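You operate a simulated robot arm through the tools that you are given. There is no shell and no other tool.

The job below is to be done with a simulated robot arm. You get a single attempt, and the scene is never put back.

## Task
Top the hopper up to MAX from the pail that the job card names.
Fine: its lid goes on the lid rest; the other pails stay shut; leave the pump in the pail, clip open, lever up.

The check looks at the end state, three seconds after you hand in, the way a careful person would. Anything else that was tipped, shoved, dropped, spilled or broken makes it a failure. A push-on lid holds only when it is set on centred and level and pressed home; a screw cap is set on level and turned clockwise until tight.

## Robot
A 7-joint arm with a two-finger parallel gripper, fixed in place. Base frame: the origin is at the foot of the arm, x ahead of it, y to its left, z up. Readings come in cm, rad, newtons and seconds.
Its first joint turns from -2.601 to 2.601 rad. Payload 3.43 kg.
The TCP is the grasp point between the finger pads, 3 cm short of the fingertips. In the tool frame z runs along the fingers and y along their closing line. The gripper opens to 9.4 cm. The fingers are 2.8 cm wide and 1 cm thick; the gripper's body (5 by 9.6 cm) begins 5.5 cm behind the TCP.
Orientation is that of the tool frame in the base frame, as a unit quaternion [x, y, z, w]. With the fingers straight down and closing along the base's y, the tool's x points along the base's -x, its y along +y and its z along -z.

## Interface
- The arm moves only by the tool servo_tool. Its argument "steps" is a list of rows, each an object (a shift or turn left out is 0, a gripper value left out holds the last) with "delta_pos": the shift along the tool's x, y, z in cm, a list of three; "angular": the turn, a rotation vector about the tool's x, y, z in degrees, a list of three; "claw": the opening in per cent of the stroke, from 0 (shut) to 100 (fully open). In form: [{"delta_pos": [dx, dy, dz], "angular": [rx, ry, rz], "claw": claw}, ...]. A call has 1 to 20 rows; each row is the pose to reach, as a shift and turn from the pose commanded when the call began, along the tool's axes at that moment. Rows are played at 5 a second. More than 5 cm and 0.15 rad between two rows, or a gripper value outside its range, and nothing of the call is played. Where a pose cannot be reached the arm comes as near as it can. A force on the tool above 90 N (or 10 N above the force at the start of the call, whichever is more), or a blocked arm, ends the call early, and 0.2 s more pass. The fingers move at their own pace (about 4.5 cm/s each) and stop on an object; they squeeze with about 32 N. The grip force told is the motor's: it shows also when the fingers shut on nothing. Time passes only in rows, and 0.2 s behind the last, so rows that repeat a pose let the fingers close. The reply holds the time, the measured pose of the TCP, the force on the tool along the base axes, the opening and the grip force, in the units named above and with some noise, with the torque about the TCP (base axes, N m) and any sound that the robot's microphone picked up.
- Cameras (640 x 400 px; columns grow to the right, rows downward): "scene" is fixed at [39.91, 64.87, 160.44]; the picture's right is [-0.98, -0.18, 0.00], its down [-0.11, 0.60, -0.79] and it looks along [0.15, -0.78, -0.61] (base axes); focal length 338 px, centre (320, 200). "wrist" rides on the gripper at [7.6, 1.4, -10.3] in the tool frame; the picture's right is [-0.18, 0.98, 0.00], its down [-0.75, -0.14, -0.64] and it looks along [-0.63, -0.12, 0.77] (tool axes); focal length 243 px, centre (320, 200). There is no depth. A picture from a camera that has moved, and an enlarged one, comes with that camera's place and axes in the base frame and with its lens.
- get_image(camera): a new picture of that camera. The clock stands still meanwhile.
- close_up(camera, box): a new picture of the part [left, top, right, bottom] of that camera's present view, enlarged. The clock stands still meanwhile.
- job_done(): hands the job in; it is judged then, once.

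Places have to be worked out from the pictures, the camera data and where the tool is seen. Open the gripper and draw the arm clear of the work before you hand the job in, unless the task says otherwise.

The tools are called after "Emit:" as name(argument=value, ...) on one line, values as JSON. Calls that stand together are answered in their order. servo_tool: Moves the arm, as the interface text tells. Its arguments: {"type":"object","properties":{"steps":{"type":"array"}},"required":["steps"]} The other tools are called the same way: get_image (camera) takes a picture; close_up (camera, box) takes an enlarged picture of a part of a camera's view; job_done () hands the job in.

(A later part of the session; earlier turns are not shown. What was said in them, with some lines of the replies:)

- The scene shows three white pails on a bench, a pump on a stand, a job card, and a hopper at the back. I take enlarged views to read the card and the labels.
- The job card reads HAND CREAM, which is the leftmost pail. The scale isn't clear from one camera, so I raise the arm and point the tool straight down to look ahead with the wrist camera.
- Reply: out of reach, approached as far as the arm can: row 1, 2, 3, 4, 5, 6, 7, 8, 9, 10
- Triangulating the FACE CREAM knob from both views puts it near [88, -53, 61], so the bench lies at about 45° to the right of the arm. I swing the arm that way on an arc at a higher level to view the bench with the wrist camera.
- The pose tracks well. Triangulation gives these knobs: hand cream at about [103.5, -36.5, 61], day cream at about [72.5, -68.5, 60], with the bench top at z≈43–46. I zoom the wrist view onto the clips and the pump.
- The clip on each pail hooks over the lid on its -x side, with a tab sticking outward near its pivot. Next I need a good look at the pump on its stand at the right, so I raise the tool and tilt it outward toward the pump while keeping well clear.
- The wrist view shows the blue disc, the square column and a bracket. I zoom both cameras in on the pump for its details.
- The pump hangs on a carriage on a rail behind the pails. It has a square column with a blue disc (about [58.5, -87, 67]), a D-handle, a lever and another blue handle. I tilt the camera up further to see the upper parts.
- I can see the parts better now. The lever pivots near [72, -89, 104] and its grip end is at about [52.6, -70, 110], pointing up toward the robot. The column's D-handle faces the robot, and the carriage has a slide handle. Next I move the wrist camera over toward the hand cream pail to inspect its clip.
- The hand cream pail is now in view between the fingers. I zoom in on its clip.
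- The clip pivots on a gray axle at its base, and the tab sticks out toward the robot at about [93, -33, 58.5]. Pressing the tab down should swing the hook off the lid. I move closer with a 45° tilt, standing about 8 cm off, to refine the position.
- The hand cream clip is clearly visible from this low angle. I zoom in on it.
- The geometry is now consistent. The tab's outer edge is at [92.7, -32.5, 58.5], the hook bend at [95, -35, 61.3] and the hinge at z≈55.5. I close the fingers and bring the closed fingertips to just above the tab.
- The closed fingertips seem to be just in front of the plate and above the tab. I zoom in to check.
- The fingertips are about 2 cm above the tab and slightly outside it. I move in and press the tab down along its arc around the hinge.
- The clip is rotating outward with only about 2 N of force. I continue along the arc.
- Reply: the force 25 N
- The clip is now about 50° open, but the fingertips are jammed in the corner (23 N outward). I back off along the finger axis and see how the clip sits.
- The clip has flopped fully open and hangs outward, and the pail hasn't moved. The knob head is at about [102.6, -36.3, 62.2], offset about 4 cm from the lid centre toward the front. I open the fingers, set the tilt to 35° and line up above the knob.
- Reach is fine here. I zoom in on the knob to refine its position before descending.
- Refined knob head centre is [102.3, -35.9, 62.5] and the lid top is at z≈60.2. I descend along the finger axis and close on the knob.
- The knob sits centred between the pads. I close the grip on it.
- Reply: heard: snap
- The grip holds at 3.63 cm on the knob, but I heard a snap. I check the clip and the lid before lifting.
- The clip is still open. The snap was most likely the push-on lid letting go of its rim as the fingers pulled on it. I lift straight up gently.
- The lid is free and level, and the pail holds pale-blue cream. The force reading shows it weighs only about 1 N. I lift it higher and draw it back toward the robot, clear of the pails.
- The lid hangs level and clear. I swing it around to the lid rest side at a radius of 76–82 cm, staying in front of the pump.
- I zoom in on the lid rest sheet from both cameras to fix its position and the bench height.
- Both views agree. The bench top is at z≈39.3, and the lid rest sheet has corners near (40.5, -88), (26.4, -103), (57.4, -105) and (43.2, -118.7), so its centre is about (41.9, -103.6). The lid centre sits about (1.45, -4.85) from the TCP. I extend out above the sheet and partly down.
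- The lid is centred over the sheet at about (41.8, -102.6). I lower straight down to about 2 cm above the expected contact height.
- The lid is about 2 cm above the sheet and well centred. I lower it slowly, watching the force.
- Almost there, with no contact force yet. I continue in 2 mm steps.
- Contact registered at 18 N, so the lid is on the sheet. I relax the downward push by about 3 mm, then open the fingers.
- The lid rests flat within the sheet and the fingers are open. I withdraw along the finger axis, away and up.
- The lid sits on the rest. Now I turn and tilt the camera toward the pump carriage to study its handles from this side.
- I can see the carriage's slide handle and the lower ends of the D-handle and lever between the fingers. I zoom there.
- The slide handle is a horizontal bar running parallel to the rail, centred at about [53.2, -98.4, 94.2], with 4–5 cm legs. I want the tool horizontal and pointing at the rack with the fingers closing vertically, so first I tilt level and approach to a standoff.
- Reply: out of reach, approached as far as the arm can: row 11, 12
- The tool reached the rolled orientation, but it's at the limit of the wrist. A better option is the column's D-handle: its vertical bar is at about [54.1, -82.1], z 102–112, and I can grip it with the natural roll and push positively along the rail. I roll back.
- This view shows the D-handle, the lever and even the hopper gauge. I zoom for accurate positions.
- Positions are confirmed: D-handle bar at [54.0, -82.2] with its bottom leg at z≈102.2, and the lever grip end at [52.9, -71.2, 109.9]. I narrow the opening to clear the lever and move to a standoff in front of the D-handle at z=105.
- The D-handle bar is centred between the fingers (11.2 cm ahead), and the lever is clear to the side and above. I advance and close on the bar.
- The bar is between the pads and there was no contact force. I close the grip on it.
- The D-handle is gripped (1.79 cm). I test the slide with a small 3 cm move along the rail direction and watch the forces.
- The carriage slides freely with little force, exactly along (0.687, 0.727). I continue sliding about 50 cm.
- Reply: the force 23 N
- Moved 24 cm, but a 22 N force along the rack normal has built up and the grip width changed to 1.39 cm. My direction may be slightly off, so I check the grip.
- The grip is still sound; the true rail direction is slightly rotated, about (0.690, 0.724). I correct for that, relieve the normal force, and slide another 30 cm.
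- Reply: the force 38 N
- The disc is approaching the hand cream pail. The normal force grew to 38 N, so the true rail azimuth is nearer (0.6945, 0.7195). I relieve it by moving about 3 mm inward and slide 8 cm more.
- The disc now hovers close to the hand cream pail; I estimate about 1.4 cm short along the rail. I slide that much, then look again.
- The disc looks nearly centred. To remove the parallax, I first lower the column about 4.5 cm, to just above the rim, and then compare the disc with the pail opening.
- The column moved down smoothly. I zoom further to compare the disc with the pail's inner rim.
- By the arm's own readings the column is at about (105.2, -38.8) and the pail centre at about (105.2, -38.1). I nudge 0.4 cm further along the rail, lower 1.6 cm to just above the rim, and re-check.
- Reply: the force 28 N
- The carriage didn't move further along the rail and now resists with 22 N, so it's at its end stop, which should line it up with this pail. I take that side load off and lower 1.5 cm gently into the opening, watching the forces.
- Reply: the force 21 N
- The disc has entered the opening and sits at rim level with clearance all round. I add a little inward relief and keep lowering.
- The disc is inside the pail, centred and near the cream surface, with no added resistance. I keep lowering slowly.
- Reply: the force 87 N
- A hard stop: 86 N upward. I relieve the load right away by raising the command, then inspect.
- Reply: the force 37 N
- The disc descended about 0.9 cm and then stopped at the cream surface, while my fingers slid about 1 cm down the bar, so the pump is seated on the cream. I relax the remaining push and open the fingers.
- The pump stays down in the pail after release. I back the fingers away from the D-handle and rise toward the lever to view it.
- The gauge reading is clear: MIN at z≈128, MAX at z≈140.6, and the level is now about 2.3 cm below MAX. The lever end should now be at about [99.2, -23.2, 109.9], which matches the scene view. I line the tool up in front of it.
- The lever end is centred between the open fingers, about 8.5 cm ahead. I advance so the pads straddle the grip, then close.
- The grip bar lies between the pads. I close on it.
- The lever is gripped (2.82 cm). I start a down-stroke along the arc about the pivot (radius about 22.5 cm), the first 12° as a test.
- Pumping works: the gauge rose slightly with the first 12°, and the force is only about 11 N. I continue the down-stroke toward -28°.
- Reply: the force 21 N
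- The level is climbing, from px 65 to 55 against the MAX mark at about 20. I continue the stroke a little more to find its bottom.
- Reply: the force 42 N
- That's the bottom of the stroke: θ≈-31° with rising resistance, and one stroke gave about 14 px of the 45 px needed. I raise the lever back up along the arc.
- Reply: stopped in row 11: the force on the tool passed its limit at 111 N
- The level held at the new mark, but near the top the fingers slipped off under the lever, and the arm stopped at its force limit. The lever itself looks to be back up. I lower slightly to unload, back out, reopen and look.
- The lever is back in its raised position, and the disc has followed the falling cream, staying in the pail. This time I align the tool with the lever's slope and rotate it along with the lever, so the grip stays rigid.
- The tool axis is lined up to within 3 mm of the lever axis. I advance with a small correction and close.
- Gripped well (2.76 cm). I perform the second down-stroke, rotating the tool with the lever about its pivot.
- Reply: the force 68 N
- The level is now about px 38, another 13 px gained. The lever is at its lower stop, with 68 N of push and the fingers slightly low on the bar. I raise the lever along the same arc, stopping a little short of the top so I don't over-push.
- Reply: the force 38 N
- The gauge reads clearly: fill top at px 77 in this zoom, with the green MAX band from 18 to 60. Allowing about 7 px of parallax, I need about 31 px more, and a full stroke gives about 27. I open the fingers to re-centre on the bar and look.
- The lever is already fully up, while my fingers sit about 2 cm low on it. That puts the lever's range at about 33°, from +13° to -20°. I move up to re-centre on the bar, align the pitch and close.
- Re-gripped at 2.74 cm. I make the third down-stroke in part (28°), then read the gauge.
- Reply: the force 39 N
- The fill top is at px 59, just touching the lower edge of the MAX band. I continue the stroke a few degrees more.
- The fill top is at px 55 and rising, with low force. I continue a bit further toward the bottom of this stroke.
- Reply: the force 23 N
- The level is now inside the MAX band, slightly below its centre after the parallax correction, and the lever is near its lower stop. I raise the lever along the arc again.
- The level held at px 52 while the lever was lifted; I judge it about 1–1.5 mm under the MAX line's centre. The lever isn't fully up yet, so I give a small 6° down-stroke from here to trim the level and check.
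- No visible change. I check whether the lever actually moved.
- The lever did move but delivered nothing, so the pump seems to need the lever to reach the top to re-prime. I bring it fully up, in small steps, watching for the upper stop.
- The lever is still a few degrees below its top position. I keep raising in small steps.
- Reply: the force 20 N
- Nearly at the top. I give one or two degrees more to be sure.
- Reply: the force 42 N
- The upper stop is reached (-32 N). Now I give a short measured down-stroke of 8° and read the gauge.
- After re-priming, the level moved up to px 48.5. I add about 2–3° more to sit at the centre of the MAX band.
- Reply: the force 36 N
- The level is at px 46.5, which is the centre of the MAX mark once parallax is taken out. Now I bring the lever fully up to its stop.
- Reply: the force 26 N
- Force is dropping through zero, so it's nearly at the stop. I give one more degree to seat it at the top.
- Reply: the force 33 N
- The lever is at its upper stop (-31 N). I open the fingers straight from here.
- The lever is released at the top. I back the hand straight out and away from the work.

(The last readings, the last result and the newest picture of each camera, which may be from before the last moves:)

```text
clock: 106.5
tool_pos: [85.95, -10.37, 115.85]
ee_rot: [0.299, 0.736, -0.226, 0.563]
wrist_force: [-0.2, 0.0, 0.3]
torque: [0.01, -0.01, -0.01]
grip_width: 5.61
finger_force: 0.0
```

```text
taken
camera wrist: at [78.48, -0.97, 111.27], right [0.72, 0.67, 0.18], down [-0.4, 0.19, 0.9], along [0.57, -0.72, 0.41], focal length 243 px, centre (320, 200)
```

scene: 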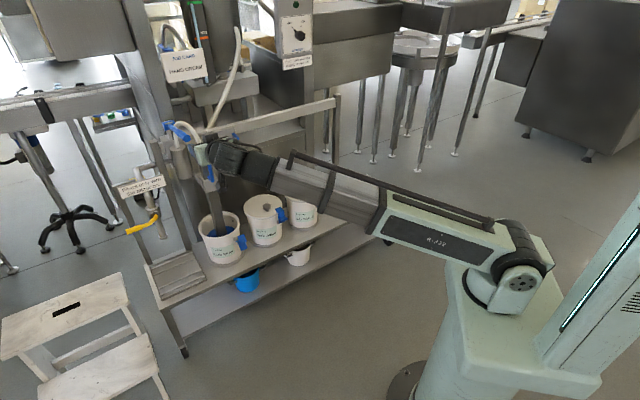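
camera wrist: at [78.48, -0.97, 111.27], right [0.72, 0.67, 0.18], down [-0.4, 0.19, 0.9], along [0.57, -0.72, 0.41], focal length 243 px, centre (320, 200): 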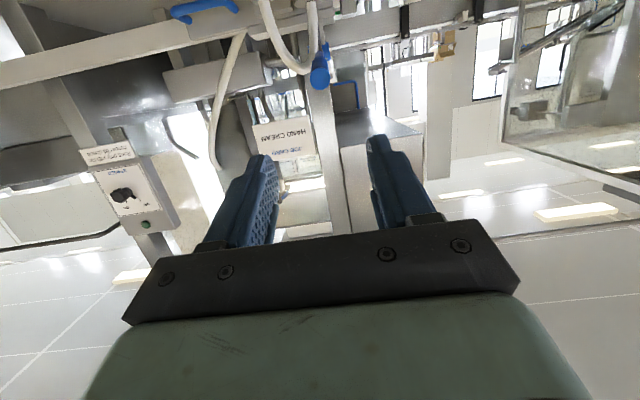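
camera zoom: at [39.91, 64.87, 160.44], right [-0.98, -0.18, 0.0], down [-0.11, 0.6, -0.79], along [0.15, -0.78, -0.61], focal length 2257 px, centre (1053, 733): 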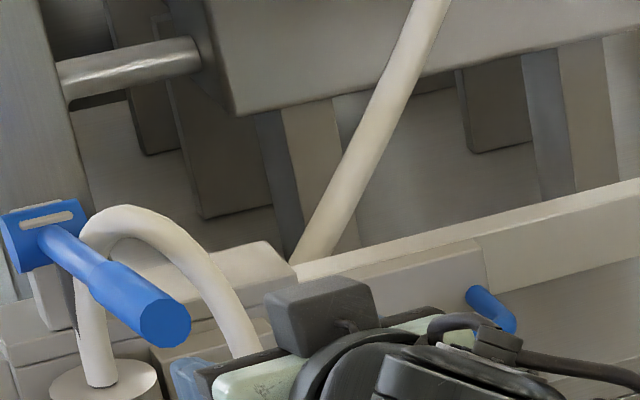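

The lever end is back at its fully raised position. To verify the gauge without parallax, I raise the wrist camera to gauge height (about z=140) and look at it level.

Emit:
servo_tool(steps=[{"delta_pos": [-4.0, 0, -1.09], "claw": 60}, {"delta_pos": [-8.0, 0, -2.17], "claw": 60}, {"delta_pos": [-12.0, 0, -3.26], "claw": 60}, {"delta_pos": [-16.0, 0, -4.34], "claw": 60}, {"delta_pos": [-20.0, 0, -5.43], "claw": 60}, {"delta_pos": [-24.0, 0, -6.5], "claw": 60}, {"delta_pos": [-28.0, 0, -7.6], "claw": 60}])

Emit:
get_image(camera="wrist")

```text
clock: 108.1
tool_pos: [86.45, -10.6, 144.9]
ee_rot: [0.299, 0.736, -0.227, 0.563]
wrist_force: [1.1, 0.4, -0.1]
torque: [0.02, 0.03, 0.0]
grip_width: 5.64
finger_force: 0.1
```

```text
taken
camera wrist: at [78.96, -1.21, 140.32], right [0.72, 0.67, 0.18], down [-0.4, 0.19, 0.9], along [0.57, -0.72, 0.41], focal length 243 px, centre (320, 200)
```

wrist: 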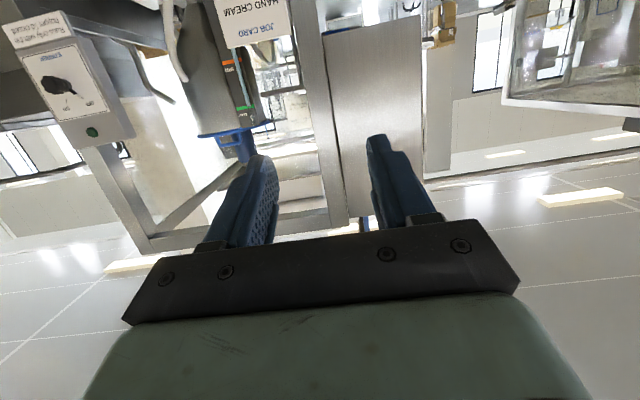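

The gauge is in view at about (240, 100). I zoom in on it.

Emit:
close_up(camera="wrist", box=[210, 50, 280, 130])

Emit:
close_up(camera="wrist", box=[230, 90, 260, 120])

```text
5.00 times, centred on (245, 90) of wrist
camera zoom: at [78.96, -1.21, 140.32], right [0.72, 0.67, 0.18], down [-0.4, 0.19, 0.9], along [0.57, -0.72, 0.41], focal length 1213 px, centre (695, 750)
```

zoom: 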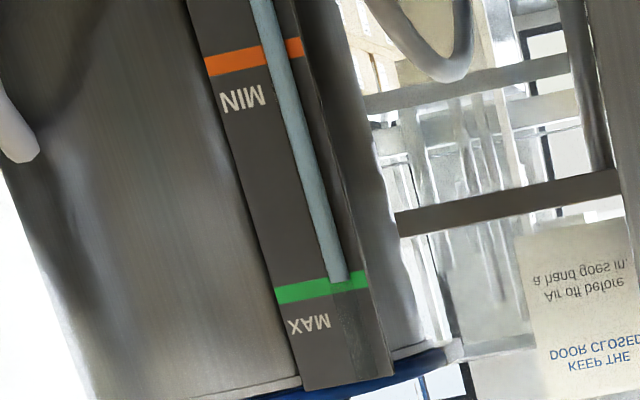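

```text
13.33 times, centred on (245, 105) of wrist
camera zoom: at [78.96, -1.21, 140.32], right [0.72, 0.67, 0.18], down [-0.4, 0.19, 0.9], along [0.57, -0.72, 0.41], focal length 3235 px, centre (1320, 1467)
```

zoom: 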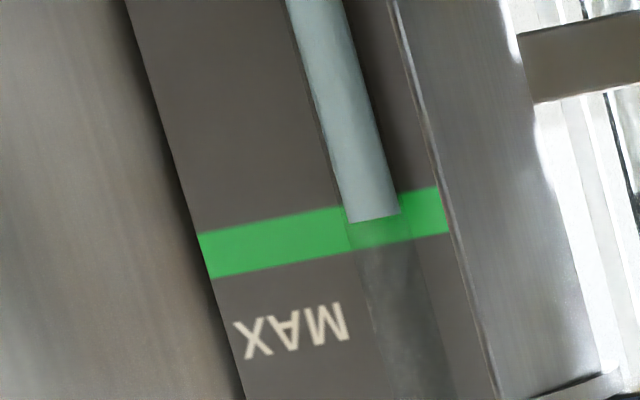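

Seen level, the fill end lies right in the green MAX band near its centre, so the hopper is topped up. I open the gripper fully and draw the arm back, clear of the work.

Emit:
servo_tool(steps=[{"delta_pos": [1.7, -1.2, -4.0], "claw": 100}, {"delta_pos": [4.0, -2.4, -7.5], "claw": 100}, {"delta_pos": [7.5, -3.6, -10.0], "claw": 100}, {"delta_pos": [11.5, -4.8, -12.0], "claw": 100}, {"delta_pos": [15.5, -6.0, -13.5], "claw": 100}, {"delta_pos": [19.5, -7.3, -15.0], "claw": 100}, {"delta_pos": [23.5, -8.6, -16.3], "claw": 100}, {"delta_pos": [27.3, -9.8, -17.3], "claw": 100}, {"delta_pos": [30.8, -10.9, -18.2], "claw": 100}])

Emit:
get_image(camera="scene")

Emit:
close_up(camera="scene", box=[150, 80, 350, 270])

Emit:
close_up(camera="scene", box=[310, 150, 420, 220])

```text
clock: 110.1
tool_pos: [60.78, -0.39, 120.26]
ee_rot: [0.3, 0.736, -0.227, 0.562]
wrist_force: [-0.1, -0.8, -1.3]
torque: [0.01, -0.02, -0.02]
grip_width: 9.4
finger_force: 0.1
out of reach, approached as far as the arm can: row 9
```

```text
taken
```

scene: 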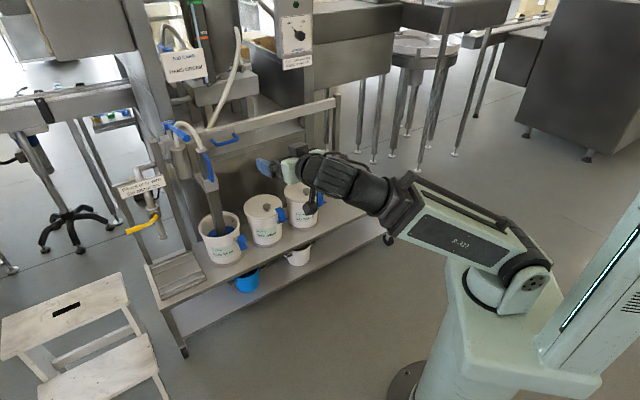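

```text
2.11 times, centred on (250, 175) of scene
camera zoom: at [39.91, 64.87, 160.44], right [-0.98, -0.18, 0.0], down [-0.11, 0.6, -0.79], along [0.15, -0.78, -0.61], focal length 713 px, centre (467, 253)
```

zoom: 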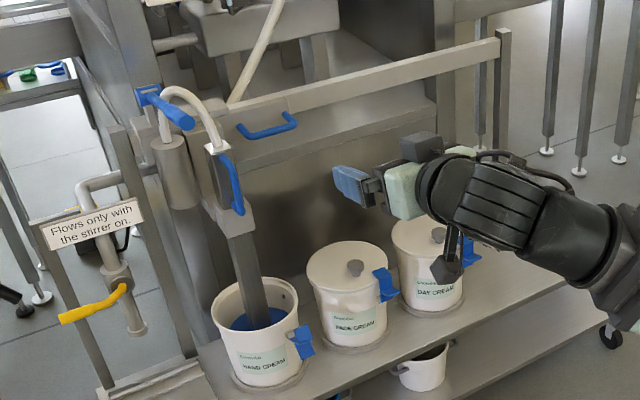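

```text
5.71 times, centred on (365, 185) of scene
camera zoom: at [39.91, 64.87, 160.44], right [-0.98, -0.18, 0.0], down [-0.11, 0.6, -0.79], along [0.15, -0.78, -0.61], focal length 1934 px, centre (63, 286)
```

zoom: 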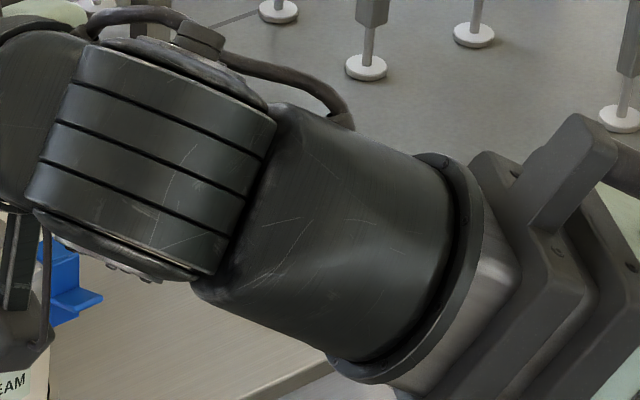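

Everything looks right: pump in the hand cream pail, its clip open, lever up, other pails shut. The arm hides the lid rest, so I swing it further aside to confirm the lid.

Emit:
servo_tool(steps=[{"delta_pos": [2.2, 2.5, -1.7], "claw": 100}, {"delta_pos": [4.4, 5.0, -3.4], "claw": 100}, {"delta_pos": [6.6, 7.5, -5.1], "claw": 100}, {"delta_pos": [8.8, 10.0, -6.7], "claw": 100}, {"delta_pos": [11.0, 12.5, -8.4], "claw": 100}, {"delta_pos": [13.2, 15.0, -10.1], "claw": 100}])

Emit:
get_image(camera="scene")

Emit:
close_up(camera="scene", box=[300, 150, 420, 220])

Emit:
close_up(camera="scene", box=[180, 0, 220, 30])

Emit:
close_up(camera="scene", box=[160, 90, 280, 270])

```text
clock: 111.5
tool_pos: [61.67, 19.79, 110.35]
ee_rot: [0.299, 0.736, -0.226, 0.564]
wrist_force: [0.5, 0.1, -0.7]
torque: [0.0, 0.0, -0.01]
grip_width: 9.41
finger_force: 0.0
```

```text
taken
```

scene: 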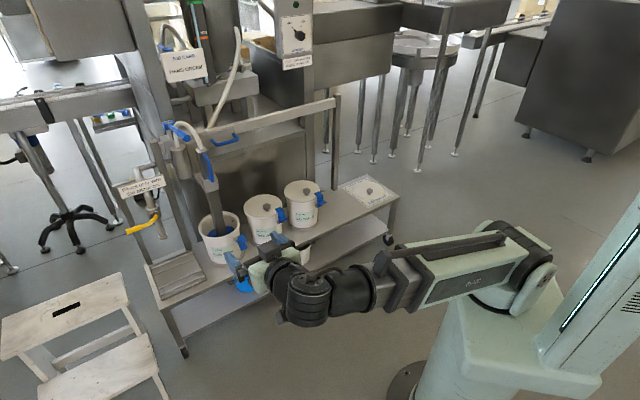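

```text
5.33 times, centred on (360, 185) of scene
camera zoom: at [39.91, 64.87, 160.44], right [-0.98, -0.18, 0.0], down [-0.11, 0.6, -0.79], along [0.15, -0.78, -0.61], focal length 1806 px, centre (107, 280)
```

zoom: 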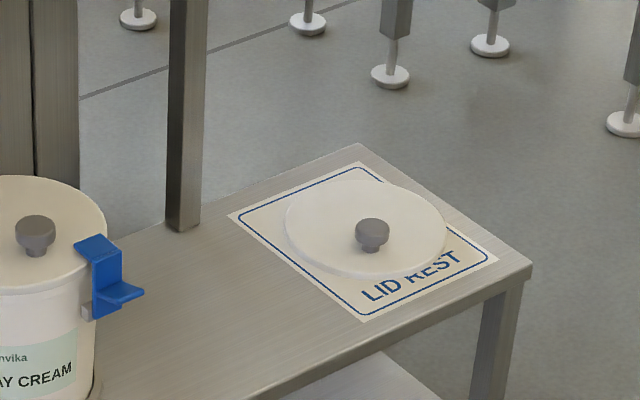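

```text
13.33 times, centred on (200, 15) of scene
camera zoom: at [39.91, 64.87, 160.44], right [-0.98, -0.18, 0.0], down [-0.11, 0.6, -0.79], along [0.15, -0.78, -0.61], focal length 4514 px, centre (1920, 2667)
```

zoom: 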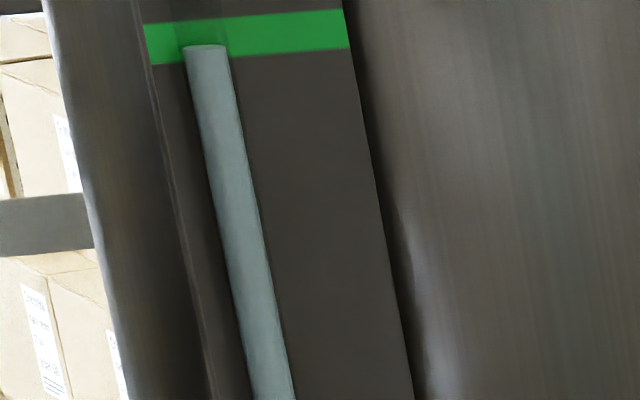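

```text
2.22 times, centred on (220, 180) of scene
camera zoom: at [39.91, 64.87, 160.44], right [-0.98, -0.18, 0.0], down [-0.11, 0.6, -0.79], along [0.15, -0.78, -0.61], focal length 752 px, centre (542, 244)
```

zoom: 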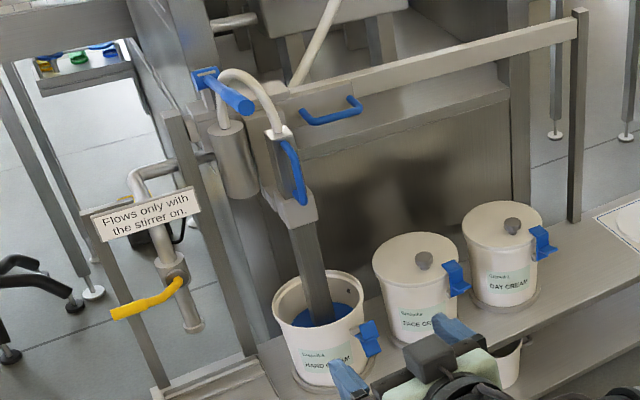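

Final check: the lid lies flat and centred on the lid rest, and the level is at MAX. The pump stands in the hand cream pail with its clip open and the lever up, the other pails are shut, and the arm is clear with the gripper open. I hand the job in.

Emit:
job_done()

```text
The job is handed in.
```

The hopper is topped up to MAX from the HAND CREAM pail, and I've handed the job in; the check's verdict hasn't come back to me.

- **Level:** viewed square-on with the wrist camera, the fill end sits inside the green MAX band, about 1 mm below its centre. It took three full strokes and a short fourth one.
- **Pail:** the pump is in the HAND CREAM pail and that pail's clip is open. The disc followed the cream down as it was pumped.
- **Lever:** it is up against its top stop.
- **Lid:** it lies flat and centred on the lid rest.
- **Other pails:** FACE CREAM and DAY CREAM stayed shut with their clips on.

Three moments of contact to know about:

- **Taking the lid:** there was a snap as I gripped the knob, most likely the push-on lid letting go. The pail and clip looked unchanged afterwards.
- **Lowering the pump:** the arm pressed on the cream with about 86 N before I backed off.
- **First lever lift:** the fingers slipped off under the lever near the top, and the arm stopped itself at 111 N.

I saw no damage, spill or shifted pail after any of these. The gripper is open and the arm is clear of the bench.
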